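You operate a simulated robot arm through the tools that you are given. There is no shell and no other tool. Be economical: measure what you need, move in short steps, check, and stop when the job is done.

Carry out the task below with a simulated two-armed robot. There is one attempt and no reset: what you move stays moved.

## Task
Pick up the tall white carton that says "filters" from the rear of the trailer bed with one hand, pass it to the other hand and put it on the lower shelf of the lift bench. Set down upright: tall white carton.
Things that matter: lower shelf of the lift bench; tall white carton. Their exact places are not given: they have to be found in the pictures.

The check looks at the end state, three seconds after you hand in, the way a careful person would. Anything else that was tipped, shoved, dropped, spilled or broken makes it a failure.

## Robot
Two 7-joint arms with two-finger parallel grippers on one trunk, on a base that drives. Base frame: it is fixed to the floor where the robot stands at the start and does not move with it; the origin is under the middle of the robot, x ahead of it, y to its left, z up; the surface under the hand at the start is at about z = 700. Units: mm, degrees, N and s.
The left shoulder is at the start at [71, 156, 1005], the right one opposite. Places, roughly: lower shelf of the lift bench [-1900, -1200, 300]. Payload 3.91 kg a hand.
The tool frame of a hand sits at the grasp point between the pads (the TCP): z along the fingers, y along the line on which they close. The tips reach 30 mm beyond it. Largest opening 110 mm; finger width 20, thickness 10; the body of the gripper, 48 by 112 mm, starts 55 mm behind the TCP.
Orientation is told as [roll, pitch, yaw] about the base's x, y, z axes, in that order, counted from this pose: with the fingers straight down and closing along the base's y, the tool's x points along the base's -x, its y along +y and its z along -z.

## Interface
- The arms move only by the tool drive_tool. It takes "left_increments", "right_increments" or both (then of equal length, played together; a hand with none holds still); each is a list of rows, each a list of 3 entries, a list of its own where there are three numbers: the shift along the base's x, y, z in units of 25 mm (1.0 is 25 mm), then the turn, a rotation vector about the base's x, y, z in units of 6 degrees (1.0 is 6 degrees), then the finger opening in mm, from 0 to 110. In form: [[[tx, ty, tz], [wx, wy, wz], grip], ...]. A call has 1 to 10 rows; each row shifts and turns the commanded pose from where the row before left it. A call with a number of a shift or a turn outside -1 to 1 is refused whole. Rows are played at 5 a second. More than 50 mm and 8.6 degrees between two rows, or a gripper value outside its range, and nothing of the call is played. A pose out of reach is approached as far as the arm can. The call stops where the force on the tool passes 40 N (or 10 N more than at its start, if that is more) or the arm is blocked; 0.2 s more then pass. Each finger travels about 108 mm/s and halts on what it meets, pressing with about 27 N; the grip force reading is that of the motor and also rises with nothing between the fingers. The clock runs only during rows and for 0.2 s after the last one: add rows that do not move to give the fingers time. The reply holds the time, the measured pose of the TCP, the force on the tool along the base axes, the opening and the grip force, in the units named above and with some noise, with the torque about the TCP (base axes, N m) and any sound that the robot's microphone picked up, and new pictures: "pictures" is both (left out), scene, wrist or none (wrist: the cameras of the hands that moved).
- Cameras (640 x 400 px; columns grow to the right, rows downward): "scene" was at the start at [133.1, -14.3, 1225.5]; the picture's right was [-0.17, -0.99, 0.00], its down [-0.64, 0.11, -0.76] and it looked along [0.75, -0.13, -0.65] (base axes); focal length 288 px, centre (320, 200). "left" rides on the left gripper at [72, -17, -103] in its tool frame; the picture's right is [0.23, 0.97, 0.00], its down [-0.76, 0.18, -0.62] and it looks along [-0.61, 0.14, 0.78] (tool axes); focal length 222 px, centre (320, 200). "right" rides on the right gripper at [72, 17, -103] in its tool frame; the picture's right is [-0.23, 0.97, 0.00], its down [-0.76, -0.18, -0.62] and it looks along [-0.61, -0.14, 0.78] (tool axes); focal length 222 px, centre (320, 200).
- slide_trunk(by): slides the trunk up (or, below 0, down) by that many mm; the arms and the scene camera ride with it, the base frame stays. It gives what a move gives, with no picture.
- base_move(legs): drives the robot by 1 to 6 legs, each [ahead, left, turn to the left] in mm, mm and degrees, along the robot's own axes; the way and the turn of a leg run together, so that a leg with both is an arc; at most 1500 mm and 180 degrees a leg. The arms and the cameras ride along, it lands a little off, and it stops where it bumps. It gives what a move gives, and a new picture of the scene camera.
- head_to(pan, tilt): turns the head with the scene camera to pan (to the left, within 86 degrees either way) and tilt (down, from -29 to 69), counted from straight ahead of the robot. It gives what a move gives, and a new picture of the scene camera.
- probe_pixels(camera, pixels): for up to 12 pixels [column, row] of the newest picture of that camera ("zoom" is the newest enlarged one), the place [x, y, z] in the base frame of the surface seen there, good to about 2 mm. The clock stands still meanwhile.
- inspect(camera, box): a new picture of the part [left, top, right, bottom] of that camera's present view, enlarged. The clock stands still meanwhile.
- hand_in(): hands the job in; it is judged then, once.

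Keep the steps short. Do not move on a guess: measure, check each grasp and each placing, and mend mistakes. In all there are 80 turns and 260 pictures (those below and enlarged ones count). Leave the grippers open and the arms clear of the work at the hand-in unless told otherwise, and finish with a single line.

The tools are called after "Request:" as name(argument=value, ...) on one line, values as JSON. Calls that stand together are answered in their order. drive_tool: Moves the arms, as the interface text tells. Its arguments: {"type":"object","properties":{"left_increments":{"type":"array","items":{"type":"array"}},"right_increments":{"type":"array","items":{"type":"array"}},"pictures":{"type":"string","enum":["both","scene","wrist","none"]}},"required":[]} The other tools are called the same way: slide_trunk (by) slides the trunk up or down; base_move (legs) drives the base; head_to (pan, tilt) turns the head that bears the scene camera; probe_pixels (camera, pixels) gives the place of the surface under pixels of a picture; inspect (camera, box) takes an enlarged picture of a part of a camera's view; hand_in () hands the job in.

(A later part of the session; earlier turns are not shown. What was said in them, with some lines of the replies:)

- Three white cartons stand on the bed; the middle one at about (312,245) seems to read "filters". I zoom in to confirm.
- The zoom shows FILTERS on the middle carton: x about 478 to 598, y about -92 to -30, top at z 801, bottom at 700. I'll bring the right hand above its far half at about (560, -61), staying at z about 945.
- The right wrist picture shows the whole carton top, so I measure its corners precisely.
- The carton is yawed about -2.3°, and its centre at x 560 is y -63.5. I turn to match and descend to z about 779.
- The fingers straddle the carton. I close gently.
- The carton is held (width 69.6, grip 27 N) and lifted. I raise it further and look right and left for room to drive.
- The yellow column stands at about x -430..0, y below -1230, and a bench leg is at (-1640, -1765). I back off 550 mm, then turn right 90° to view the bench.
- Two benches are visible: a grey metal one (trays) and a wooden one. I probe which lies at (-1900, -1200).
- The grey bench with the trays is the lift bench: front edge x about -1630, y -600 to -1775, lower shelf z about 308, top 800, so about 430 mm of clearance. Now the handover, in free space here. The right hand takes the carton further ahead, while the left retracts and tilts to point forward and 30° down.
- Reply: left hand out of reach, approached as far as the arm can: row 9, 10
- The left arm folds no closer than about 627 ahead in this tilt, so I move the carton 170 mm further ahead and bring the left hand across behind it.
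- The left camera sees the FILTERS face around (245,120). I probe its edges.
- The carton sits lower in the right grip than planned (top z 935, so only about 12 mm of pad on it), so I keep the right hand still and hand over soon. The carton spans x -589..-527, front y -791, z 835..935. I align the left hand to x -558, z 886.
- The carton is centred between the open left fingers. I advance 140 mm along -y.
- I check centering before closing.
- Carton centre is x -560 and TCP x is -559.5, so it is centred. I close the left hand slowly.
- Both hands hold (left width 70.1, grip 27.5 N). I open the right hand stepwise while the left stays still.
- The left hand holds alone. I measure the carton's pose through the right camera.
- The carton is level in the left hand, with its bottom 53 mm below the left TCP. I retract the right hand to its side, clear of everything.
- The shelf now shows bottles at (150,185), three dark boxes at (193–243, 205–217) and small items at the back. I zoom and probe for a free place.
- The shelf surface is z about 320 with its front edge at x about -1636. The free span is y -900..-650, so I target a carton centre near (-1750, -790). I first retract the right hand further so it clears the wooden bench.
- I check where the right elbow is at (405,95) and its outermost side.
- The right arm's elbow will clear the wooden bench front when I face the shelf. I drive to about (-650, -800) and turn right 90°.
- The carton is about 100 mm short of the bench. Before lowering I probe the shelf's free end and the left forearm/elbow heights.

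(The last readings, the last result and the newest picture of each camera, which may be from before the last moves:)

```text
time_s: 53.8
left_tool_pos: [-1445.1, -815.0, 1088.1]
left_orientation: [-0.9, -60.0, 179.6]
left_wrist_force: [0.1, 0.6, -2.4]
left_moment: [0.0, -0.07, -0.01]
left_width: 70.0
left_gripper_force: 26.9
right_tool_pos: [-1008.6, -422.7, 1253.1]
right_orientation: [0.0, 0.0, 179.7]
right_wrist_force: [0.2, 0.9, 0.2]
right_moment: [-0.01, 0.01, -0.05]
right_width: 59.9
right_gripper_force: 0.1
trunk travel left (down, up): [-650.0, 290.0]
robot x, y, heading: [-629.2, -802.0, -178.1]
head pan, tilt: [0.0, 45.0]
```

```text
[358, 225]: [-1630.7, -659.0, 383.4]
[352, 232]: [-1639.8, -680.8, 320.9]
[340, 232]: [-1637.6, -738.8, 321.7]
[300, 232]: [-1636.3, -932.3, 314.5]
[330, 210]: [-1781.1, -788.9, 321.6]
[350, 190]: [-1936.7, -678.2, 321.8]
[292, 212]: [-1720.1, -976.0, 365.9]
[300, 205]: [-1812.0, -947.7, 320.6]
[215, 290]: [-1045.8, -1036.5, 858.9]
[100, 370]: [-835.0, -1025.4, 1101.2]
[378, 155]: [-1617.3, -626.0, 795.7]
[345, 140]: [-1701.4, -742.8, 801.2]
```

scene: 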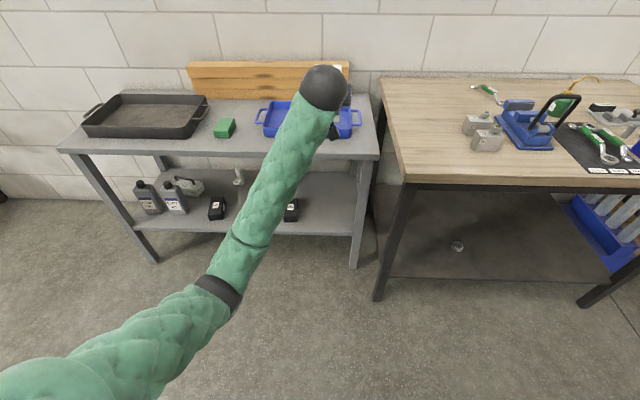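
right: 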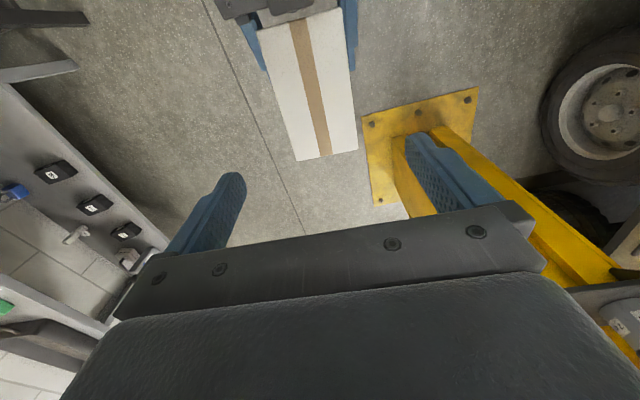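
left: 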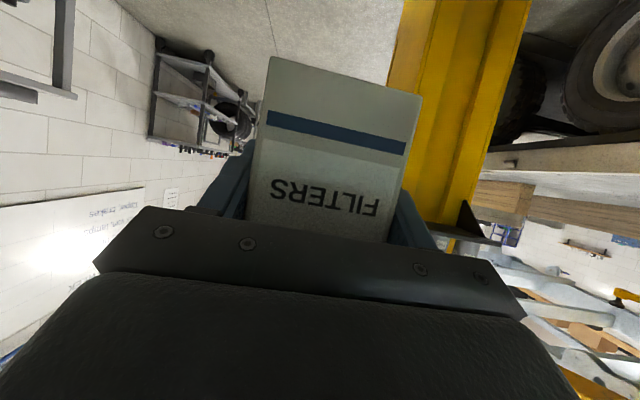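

Shelf z is 321, and the free span is y -940..-680. Carton at y -815 is fine. I lower the trunk 500 first and check.

Request:
slide_trunk(by=-500)

Request:
head_to(pan=0, tilt=40)

```text
refused: -500 is not a number from -400 to 400
```

```text
time_s: 54.5
left_tool_pos: [-1444.3, -814.2, 1087.8]
left_orientation: [-0.9, -60.0, 179.5]
left_wrist_force: [0.2, -0.2, -2.1]
left_moment: [0.0, -0.07, 0.0]
left_width: 69.6
left_gripper_force: 27.2
right_tool_pos: [-1006.5, -423.3, 1251.7]
right_orientation: [0.0, 0.0, 179.8]
right_wrist_force: [0.5, 0.6, -0.1]
right_moment: [-0.01, 0.04, 0.02]
right_width: 60.2
right_gripper_force: 0.1
trunk travel left (down, up): [-650.0, 290.0]
robot x, y, heading: [-628.0, -807.3, -177.8]
head pan, tilt: [0.0, 40.0]
```

scene: 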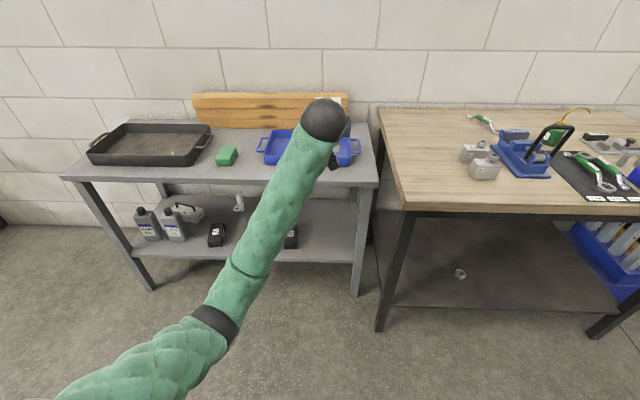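

The limit is 400 per call, so I go down in two steps.

Request:
slide_trunk(by=-300)

Request:
slide_trunk(by=-280)

Request:
head_to(pan=0, tilt=25)

```text
time_s: 57.5
left_tool_pos: [-1445.2, -814.7, 788.1]
left_orientation: [-0.8, -59.9, 179.6]
left_wrist_force: [-0.5, -0.5, -3.2]
left_moment: [0.01, -0.08, -0.01]
left_width: 70.0
left_gripper_force: 27.0
right_tool_pos: [-1007.4, -422.1, 953.1]
right_orientation: [0.0, 0.0, 179.7]
right_wrist_force: [-0.3, -0.4, -0.1]
right_moment: [-0.03, 0.01, 0.01]
right_width: 60.0
right_gripper_force: 0.0
trunk travel left (down, up): [-350.0, 590.0]
robot x, y, heading: [-627.7, -803.6, -178.2]
head pan, tilt: [0.0, 40.0]
```

```text
time_s: 60.3
left_tool_pos: [-1445.1, -814.1, 508.1]
left_orientation: [-0.8, -60.0, 179.5]
left_wrist_force: [-0.2, -0.5, -1.9]
left_moment: [-0.02, -0.1, 0.01]
left_width: 69.6
left_gripper_force: 27.3
right_tool_pos: [-1006.9, -423.0, 674.4]
right_orientation: [0.0, 0.1, 179.8]
right_wrist_force: [0.6, -0.1, 0.4]
right_moment: [-0.01, 0.01, 0.0]
right_width: 59.9
right_gripper_force: 0.1
trunk travel left (down, up): [-70.0, 870.0]
robot x, y, heading: [-626.3, -807.9, -177.9]
head pan, tilt: [0.0, 40.0]
```

```text
time_s: 61.1
left_tool_pos: [-1444.8, -814.3, 508.0]
left_orientation: [-0.9, -60.0, 179.6]
left_wrist_force: [0.2, 0.2, -2.5]
left_moment: [-0.02, -0.07, 0.0]
left_width: 69.9
left_gripper_force: 26.6
right_tool_pos: [-1007.4, -423.2, 672.6]
right_orientation: [0.0, 0.1, 179.7]
right_wrist_force: [0.2, 0.2, -0.3]
right_moment: [-0.01, -0.03, 0.0]
right_width: 59.8
right_gripper_force: 0.0
trunk travel left (down, up): [-70.0, 870.0]
robot x, y, heading: [-626.9, -801.6, -178.2]
head pan, tilt: [0.0, 25.0]
```

scene: 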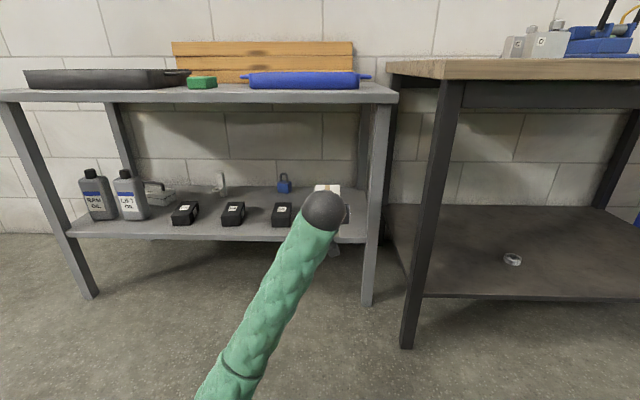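

All is clear. I lower 60 more (carton bottom about 395) and drive in 280 mm.

Request:
slide_trunk(by=-60)

Request:
base_move(legs=[[280, -12, 0]])

Request:
drive_tool(left_increments=[[[0, 0, 0], [0, 0, 0], 45]], pictures="wrist")

```text
time_s: 62.1
left_tool_pos: [-1444.6, -814.7, 448.9]
left_orientation: [-0.8, -60.0, 179.6]
left_wrist_force: [0.2, -0.9, -2.4]
left_moment: [-0.01, -0.1, -0.04]
left_width: 70.0
left_gripper_force: 27.6
right_tool_pos: [-1008.0, -423.9, 613.0]
right_orientation: [0.0, 0.1, 179.7]
right_wrist_force: [-0.4, -0.1, 0.4]
right_moment: [0.0, 0.02, 0.02]
right_width: 59.9
right_gripper_force: 0.0
trunk travel left (down, up): [-10.0, 930.0]
robot x, y, heading: [-625.9, -802.6, -178.1]
head pan, tilt: [0.0, 25.0]
```

```text
time_s: 64.0
left_tool_pos: [-1720.7, -815.0, 448.9]
left_orientation: [-0.8, -60.0, 179.7]
left_wrist_force: [-1.2, 0.4, -2.2]
left_moment: [0.01, -0.08, 0.02]
left_width: 69.6
left_gripper_force: 26.9
right_tool_pos: [-1283.9, -423.0, 613.2]
right_orientation: [0.0, 0.0, 179.7]
right_wrist_force: [-0.5, 0.2, -0.4]
right_moment: [0.02, 0.0, 0.03]
right_width: 59.8
right_gripper_force: 0.0
trunk travel left (down, up): [-10.0, 930.0]
robot x, y, heading: [-902.5, -804.1, -177.7]
head pan, tilt: [0.0, 25.0]
```

scene: 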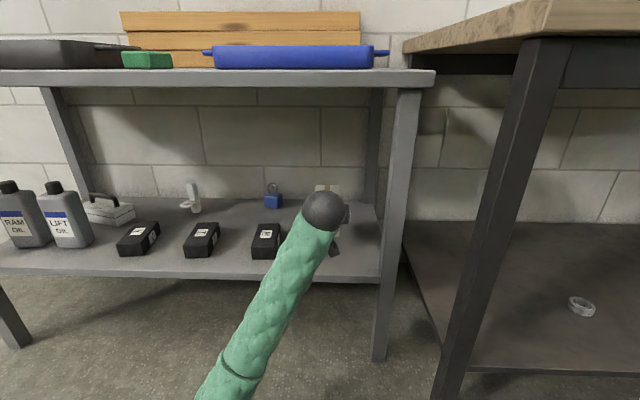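

```text
time_s: 64.4
left_tool_pos: [-1720.6, -815.2, 448.1]
left_orientation: [-0.7, -59.9, 179.8]
left_wrist_force: [-0.6, -0.2, -1.0]
left_moment: [-0.02, -0.11, 0.0]
left_width: 70.1
left_gripper_force: 27.0
right_tool_pos: [-1284.8, -422.9, 613.0]
right_orientation: [0.0, 0.0, 179.8]
right_wrist_force: [-0.8, 0.6, -0.3]
right_moment: [0.0, 0.04, 0.0]
right_width: 60.0
right_gripper_force: 0.0
trunk travel left (down, up): [-10.0, 930.0]
robot x, y, heading: [-903.9, -804.4, -177.9]
head pan, tilt: [0.0, 25.0]
```

left: 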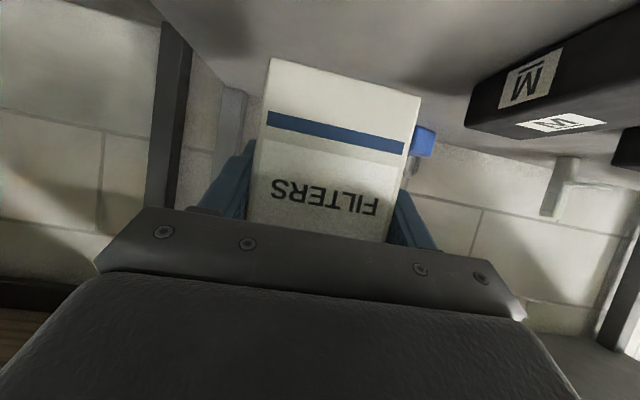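

I measure the carton's bottom edge, the shelf and the neighbouring M box.

Request:
probe_pixels(camera="left", pixels=[[272, 62], [418, 98], [258, 180], [395, 195], [400, 40], [250, 40], [470, 105], [490, 135]])

```text
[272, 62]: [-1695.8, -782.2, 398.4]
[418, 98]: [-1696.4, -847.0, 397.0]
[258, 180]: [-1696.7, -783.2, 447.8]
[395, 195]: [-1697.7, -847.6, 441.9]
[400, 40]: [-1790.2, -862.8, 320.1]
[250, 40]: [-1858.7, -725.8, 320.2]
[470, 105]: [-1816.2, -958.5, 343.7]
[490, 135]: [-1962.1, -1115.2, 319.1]
```

Bottom is at about 396, shelf at 320: 76 mm to go. I lower 70 mm, then creep.

Request:
drive_tool(left_increments=[[[0, 0, -0.7], [0, 0, 0], 45], [[0, 0, -0.7], [0, 0, 0], 45], [[0, 0, -0.6], [0, 0, 0], 45], [[0, 0, -0.5], [0, 0, 0], 45], [[0, 0, -0.3], [0, 0, 0], 45], [[0, 0, 0], [0, 0, 0], 45]], pictures="wrist")

Request:
probe_pixels(camera="left", pixels=[[272, 62], [418, 98], [345, 78], [300, 40]])

```text
time_s: 65.8
left_tool_pos: [-1720.0, -816.5, 377.9]
left_orientation: [-0.7, -60.0, 179.8]
left_wrist_force: [0.0, -0.6, -2.5]
left_moment: [0.02, -0.07, 0.0]
left_width: 69.8
left_gripper_force: 27.2
right_tool_pos: [-1283.6, -420.8, 614.1]
right_orientation: [0.0, -0.1, 179.8]
right_wrist_force: [0.0, -0.5, -0.6]
right_moment: [0.01, 0.02, 0.02]
right_width: 60.1
right_gripper_force: 0.0
trunk travel left (down, up): [-10.0, 930.0]
robot x, y, heading: [-905.2, -801.2, -178.0]
head pan, tilt: [0.0, 25.0]
```

left: 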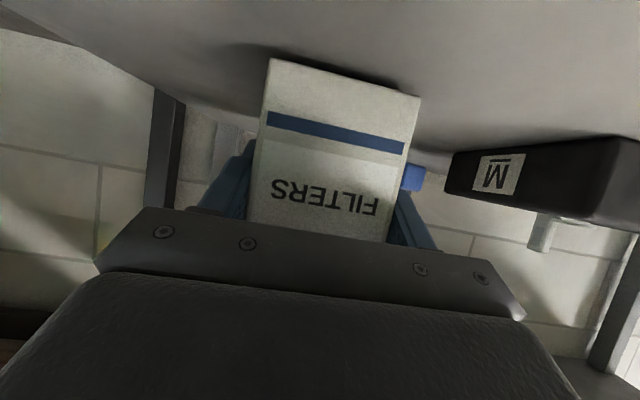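

```text
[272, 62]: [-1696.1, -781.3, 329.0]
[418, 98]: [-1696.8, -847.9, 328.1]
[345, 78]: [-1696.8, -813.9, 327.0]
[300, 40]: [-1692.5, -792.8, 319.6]
```

About 5–7 mm remain. I creep down in 1.5 mm steps and watch the force.

Request:
drive_tool(left_increments=[[[0, 0, -0.08], [0, 0, 0], 45], [[0, 0, -0.08], [0, 0, 0], 45], [[0, 0, 0], [0, 0, 0], 45]], pictures="none")

Request:
drive_tool(left_increments=[[[0, 0, -0.06], [0, 0, 0], 45], [[0, 0, 0], [0, 0, 0], 45], [[0, 0, 0], [0, 0, 0], 45]], pictures="wrist")

```text
time_s: 66.6
left_tool_pos: [-1719.9, -816.3, 373.4]
left_orientation: [-0.7, -60.0, 179.8]
left_wrist_force: [0.3, 0.2, -1.7]
left_moment: [0.02, -0.08, -0.01]
left_width: 69.9
left_gripper_force: 27.2
right_tool_pos: [-1285.1, -422.0, 612.8]
right_orientation: [0.0, 0.0, 179.8]
right_wrist_force: [0.3, 0.4, -0.3]
right_moment: [0.01, -0.02, 0.0]
right_width: 60.1
right_gripper_force: 0.1
trunk travel left (down, up): [-10.0, 930.0]
robot x, y, heading: [-904.5, -801.9, -178.0]
head pan, tilt: [0.0, 25.0]
```

```text
time_s: 67.4
left_tool_pos: [-1719.3, -815.9, 372.7]
left_orientation: [-0.8, -60.0, 179.8]
left_wrist_force: [0.3, 0.7, 2.6]
left_moment: [-0.12, -0.18, 0.02]
left_width: 69.6
left_gripper_force: 27.8
right_tool_pos: [-1283.5, -423.1, 613.5]
right_orientation: [0.0, -0.1, 179.8]
right_wrist_force: [-0.5, -0.3, 0.1]
right_moment: [0.02, 0.0, -0.03]
right_width: 60.3
right_gripper_force: 0.1
trunk travel left (down, up): [-10.0, 930.0]
robot x, y, heading: [-903.0, -801.3, -178.0]
head pan, tilt: [0.0, 25.0]
```

left: 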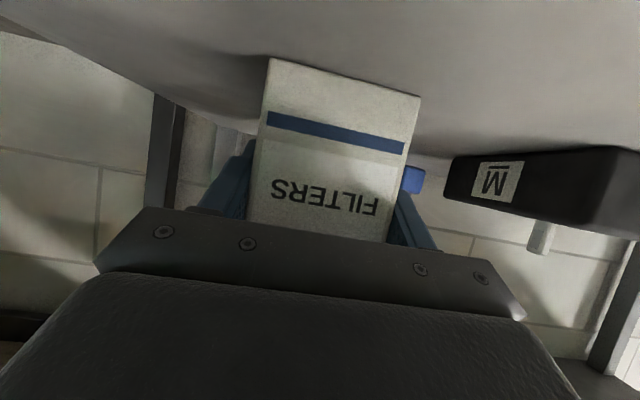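

The vertical force switched from -2 N to +2.6 N, so the carton rests on the shelf. I open the left fingers gradually (outer edges stay well inside the y -940..-680 gap).

Request:
drive_tool(left_increments=[[[0, 0, 0], [0, 0, 0], 74], [[0, 0, 0], [0, 0, 0], 82], [[0, 0, 0], [0, 0, 0], 95], [[0, 0, 0], [0, 0, 0], 105], [[0, 0, 0], [0, 0, 0], 105]], pictures="wrist")

Request:
probe_pixels(camera="left", pixels=[[272, 64], [416, 100], [258, 170], [395, 195], [235, 150], [402, 190]])

```text
time_s: 68.6
left_tool_pos: [-1720.6, -815.0, 372.4]
left_orientation: [-0.7, -60.0, 179.7]
left_wrist_force: [-0.5, 0.0, 0.2]
left_moment: [-0.01, 0.02, 0.0]
left_width: 105.1
left_gripper_force: 0.0
right_tool_pos: [-1284.1, -421.5, 612.4]
right_orientation: [0.0, 0.0, 179.8]
right_wrist_force: [-0.1, -0.2, -0.6]
right_moment: [0.0, 0.02, -0.03]
right_width: 60.2
right_gripper_force: 0.1
trunk travel left (down, up): [-10.0, 930.0]
robot x, y, heading: [-905.7, -802.7, -178.0]
head pan, tilt: [0.0, 25.0]
```

left: 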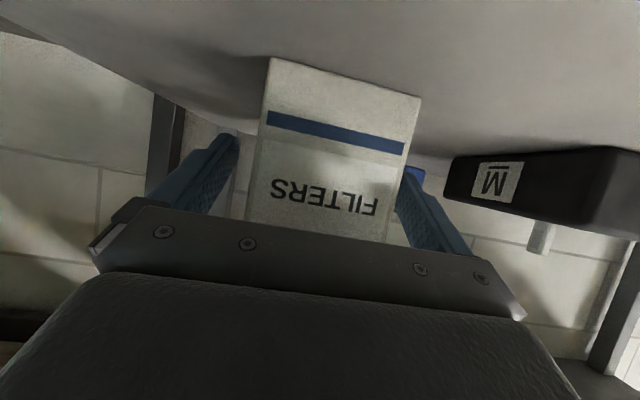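

```text
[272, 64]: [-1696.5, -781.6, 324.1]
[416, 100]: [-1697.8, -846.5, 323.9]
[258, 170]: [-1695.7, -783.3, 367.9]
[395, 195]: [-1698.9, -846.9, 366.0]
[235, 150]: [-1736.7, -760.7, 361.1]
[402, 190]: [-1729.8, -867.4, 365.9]
```

The carton stands free with a gap on each side. I back the left hand straight out along +x.

Request:
drive_tool(left_increments=[[[0.5, 0, 0], [0, 0, 0], 105], [[0.6, 0, 0], [0, 0, 0], 105], [[0.8, 0, 0], [0, 0, 0], 105], [[1, 0, 0], [0, 0, 0], 105], [[1, 0, 0], [0, 0, 0], 105], [[1, 0, 0], [0, 0, 0], 105], [[0.5, 0, 0], [0, 0, 0], 105]], pictures="wrist")

Request:
base_move(legs=[[-250, 0, 0]])

```text
time_s: 70.2
left_tool_pos: [-1614.6, -841.4, 453.6]
left_orientation: [8.6, -68.1, 172.7]
left_wrist_force: [-0.4, -0.5, 0.0]
left_moment: [0.01, 0.01, 0.02]
left_width: 105.0
left_gripper_force: 0.1
right_tool_pos: [-1283.7, -422.0, 612.4]
right_orientation: [0.1, -0.1, 179.9]
right_wrist_force: [0.7, 0.0, 0.3]
right_moment: [0.01, 0.0, 0.03]
right_width: 60.1
right_gripper_force: 0.1
trunk travel left (down, up): [-10.0, 930.0]
robot x, y, heading: [-903.8, -807.6, -177.9]
head pan, tilt: [0.0, 25.0]
stopped in row 7 (left hand): the arm was blocked; the commanded pose is now the measured one
```

left: 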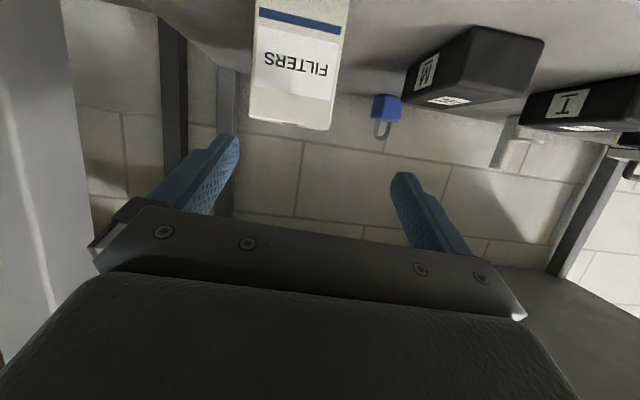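

```text
time_s: 72.0
left_tool_pos: [-1365.0, -831.4, 452.6]
left_orientation: [8.3, -67.9, 173.0]
left_wrist_force: [0.4, -0.6, 0.8]
left_moment: [0.0, 0.01, -0.04]
left_width: 105.3
left_gripper_force: 0.0
right_tool_pos: [-1035.5, -413.7, 613.7]
right_orientation: [0.0, 0.1, 180.0]
right_wrist_force: [1.1, -0.2, -0.3]
right_moment: [-0.01, -0.05, -0.02]
right_width: 60.0
right_gripper_force: 0.0
trunk travel left (down, up): [-10.0, 930.0]
robot x, y, heading: [-654.2, -793.4, -177.8]
head pan, tilt: [0.0, 25.0]
```

scene: 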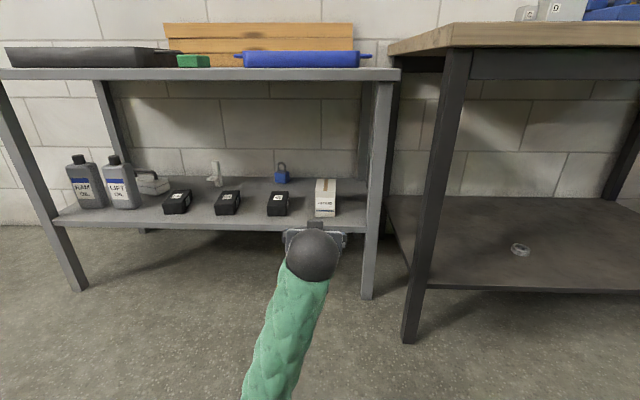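

The left arm hit its fold limit at the end of the retreat, and the hand rose but was already out of the carton. I check the carton and its neighbours.

Request:
inspect(camera="scene", box=[40, 130, 400, 300])

Request:
probe_pixels(camera="scene", pixels=[[316, 214], [334, 214], [316, 194], [335, 194], [320, 181], [335, 181], [278, 205]])

```text
1.78 times, centred on (220, 215) of scene
```

zoom: 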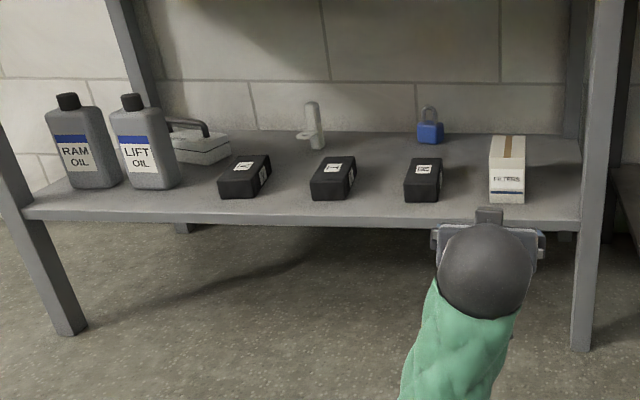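

```text
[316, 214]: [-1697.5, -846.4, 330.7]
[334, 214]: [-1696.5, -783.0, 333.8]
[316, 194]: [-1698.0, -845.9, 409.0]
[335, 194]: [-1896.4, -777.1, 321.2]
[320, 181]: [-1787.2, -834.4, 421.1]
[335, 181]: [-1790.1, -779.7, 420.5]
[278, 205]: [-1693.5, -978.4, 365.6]
```

The carton stands upright on the lower shelf (top z 421, front x -1697), and nothing else moved. I open both grippers fully and then hand in.

Request:
drive_tool(left_increments=[[[0, 0, 0], [0, 0, 0], 110], [[0, 0, 0], [0, 0, 0], 110]], right_increments=[[[0, 0, 0], [0, 0, 0], 85], [[0, 0, 0], [0, 0, 0], 110]], pictures="none")

Request:
hand_in()

```text
time_s: 72.6
left_tool_pos: [-1364.7, -832.7, 454.3]
left_orientation: [8.5, -68.2, 172.9]
left_wrist_force: [0.3, -0.4, 0.6]
left_moment: [0.0, 0.0, 0.01]
left_width: 109.9
left_gripper_force: 0.0
right_tool_pos: [-1034.5, -414.1, 612.1]
right_orientation: [0.1, 0.0, 179.9]
right_wrist_force: [0.1, 0.2, 0.6]
right_moment: [-0.01, 0.04, 0.03]
right_width: 110.1
right_gripper_force: 0.0
trunk travel left (down, up): [-10.0, 930.0]
robot x, y, heading: [-653.2, -794.1, -177.7]
head pan, tilt: [0.0, 25.0]
```

```text
The job is handed in.
```

The "filters" carton was picked up with the right hand, passed to the left and set upright on the lower shelf of the lift bench; I saw nothing else disturbed there, and the job is handed in.
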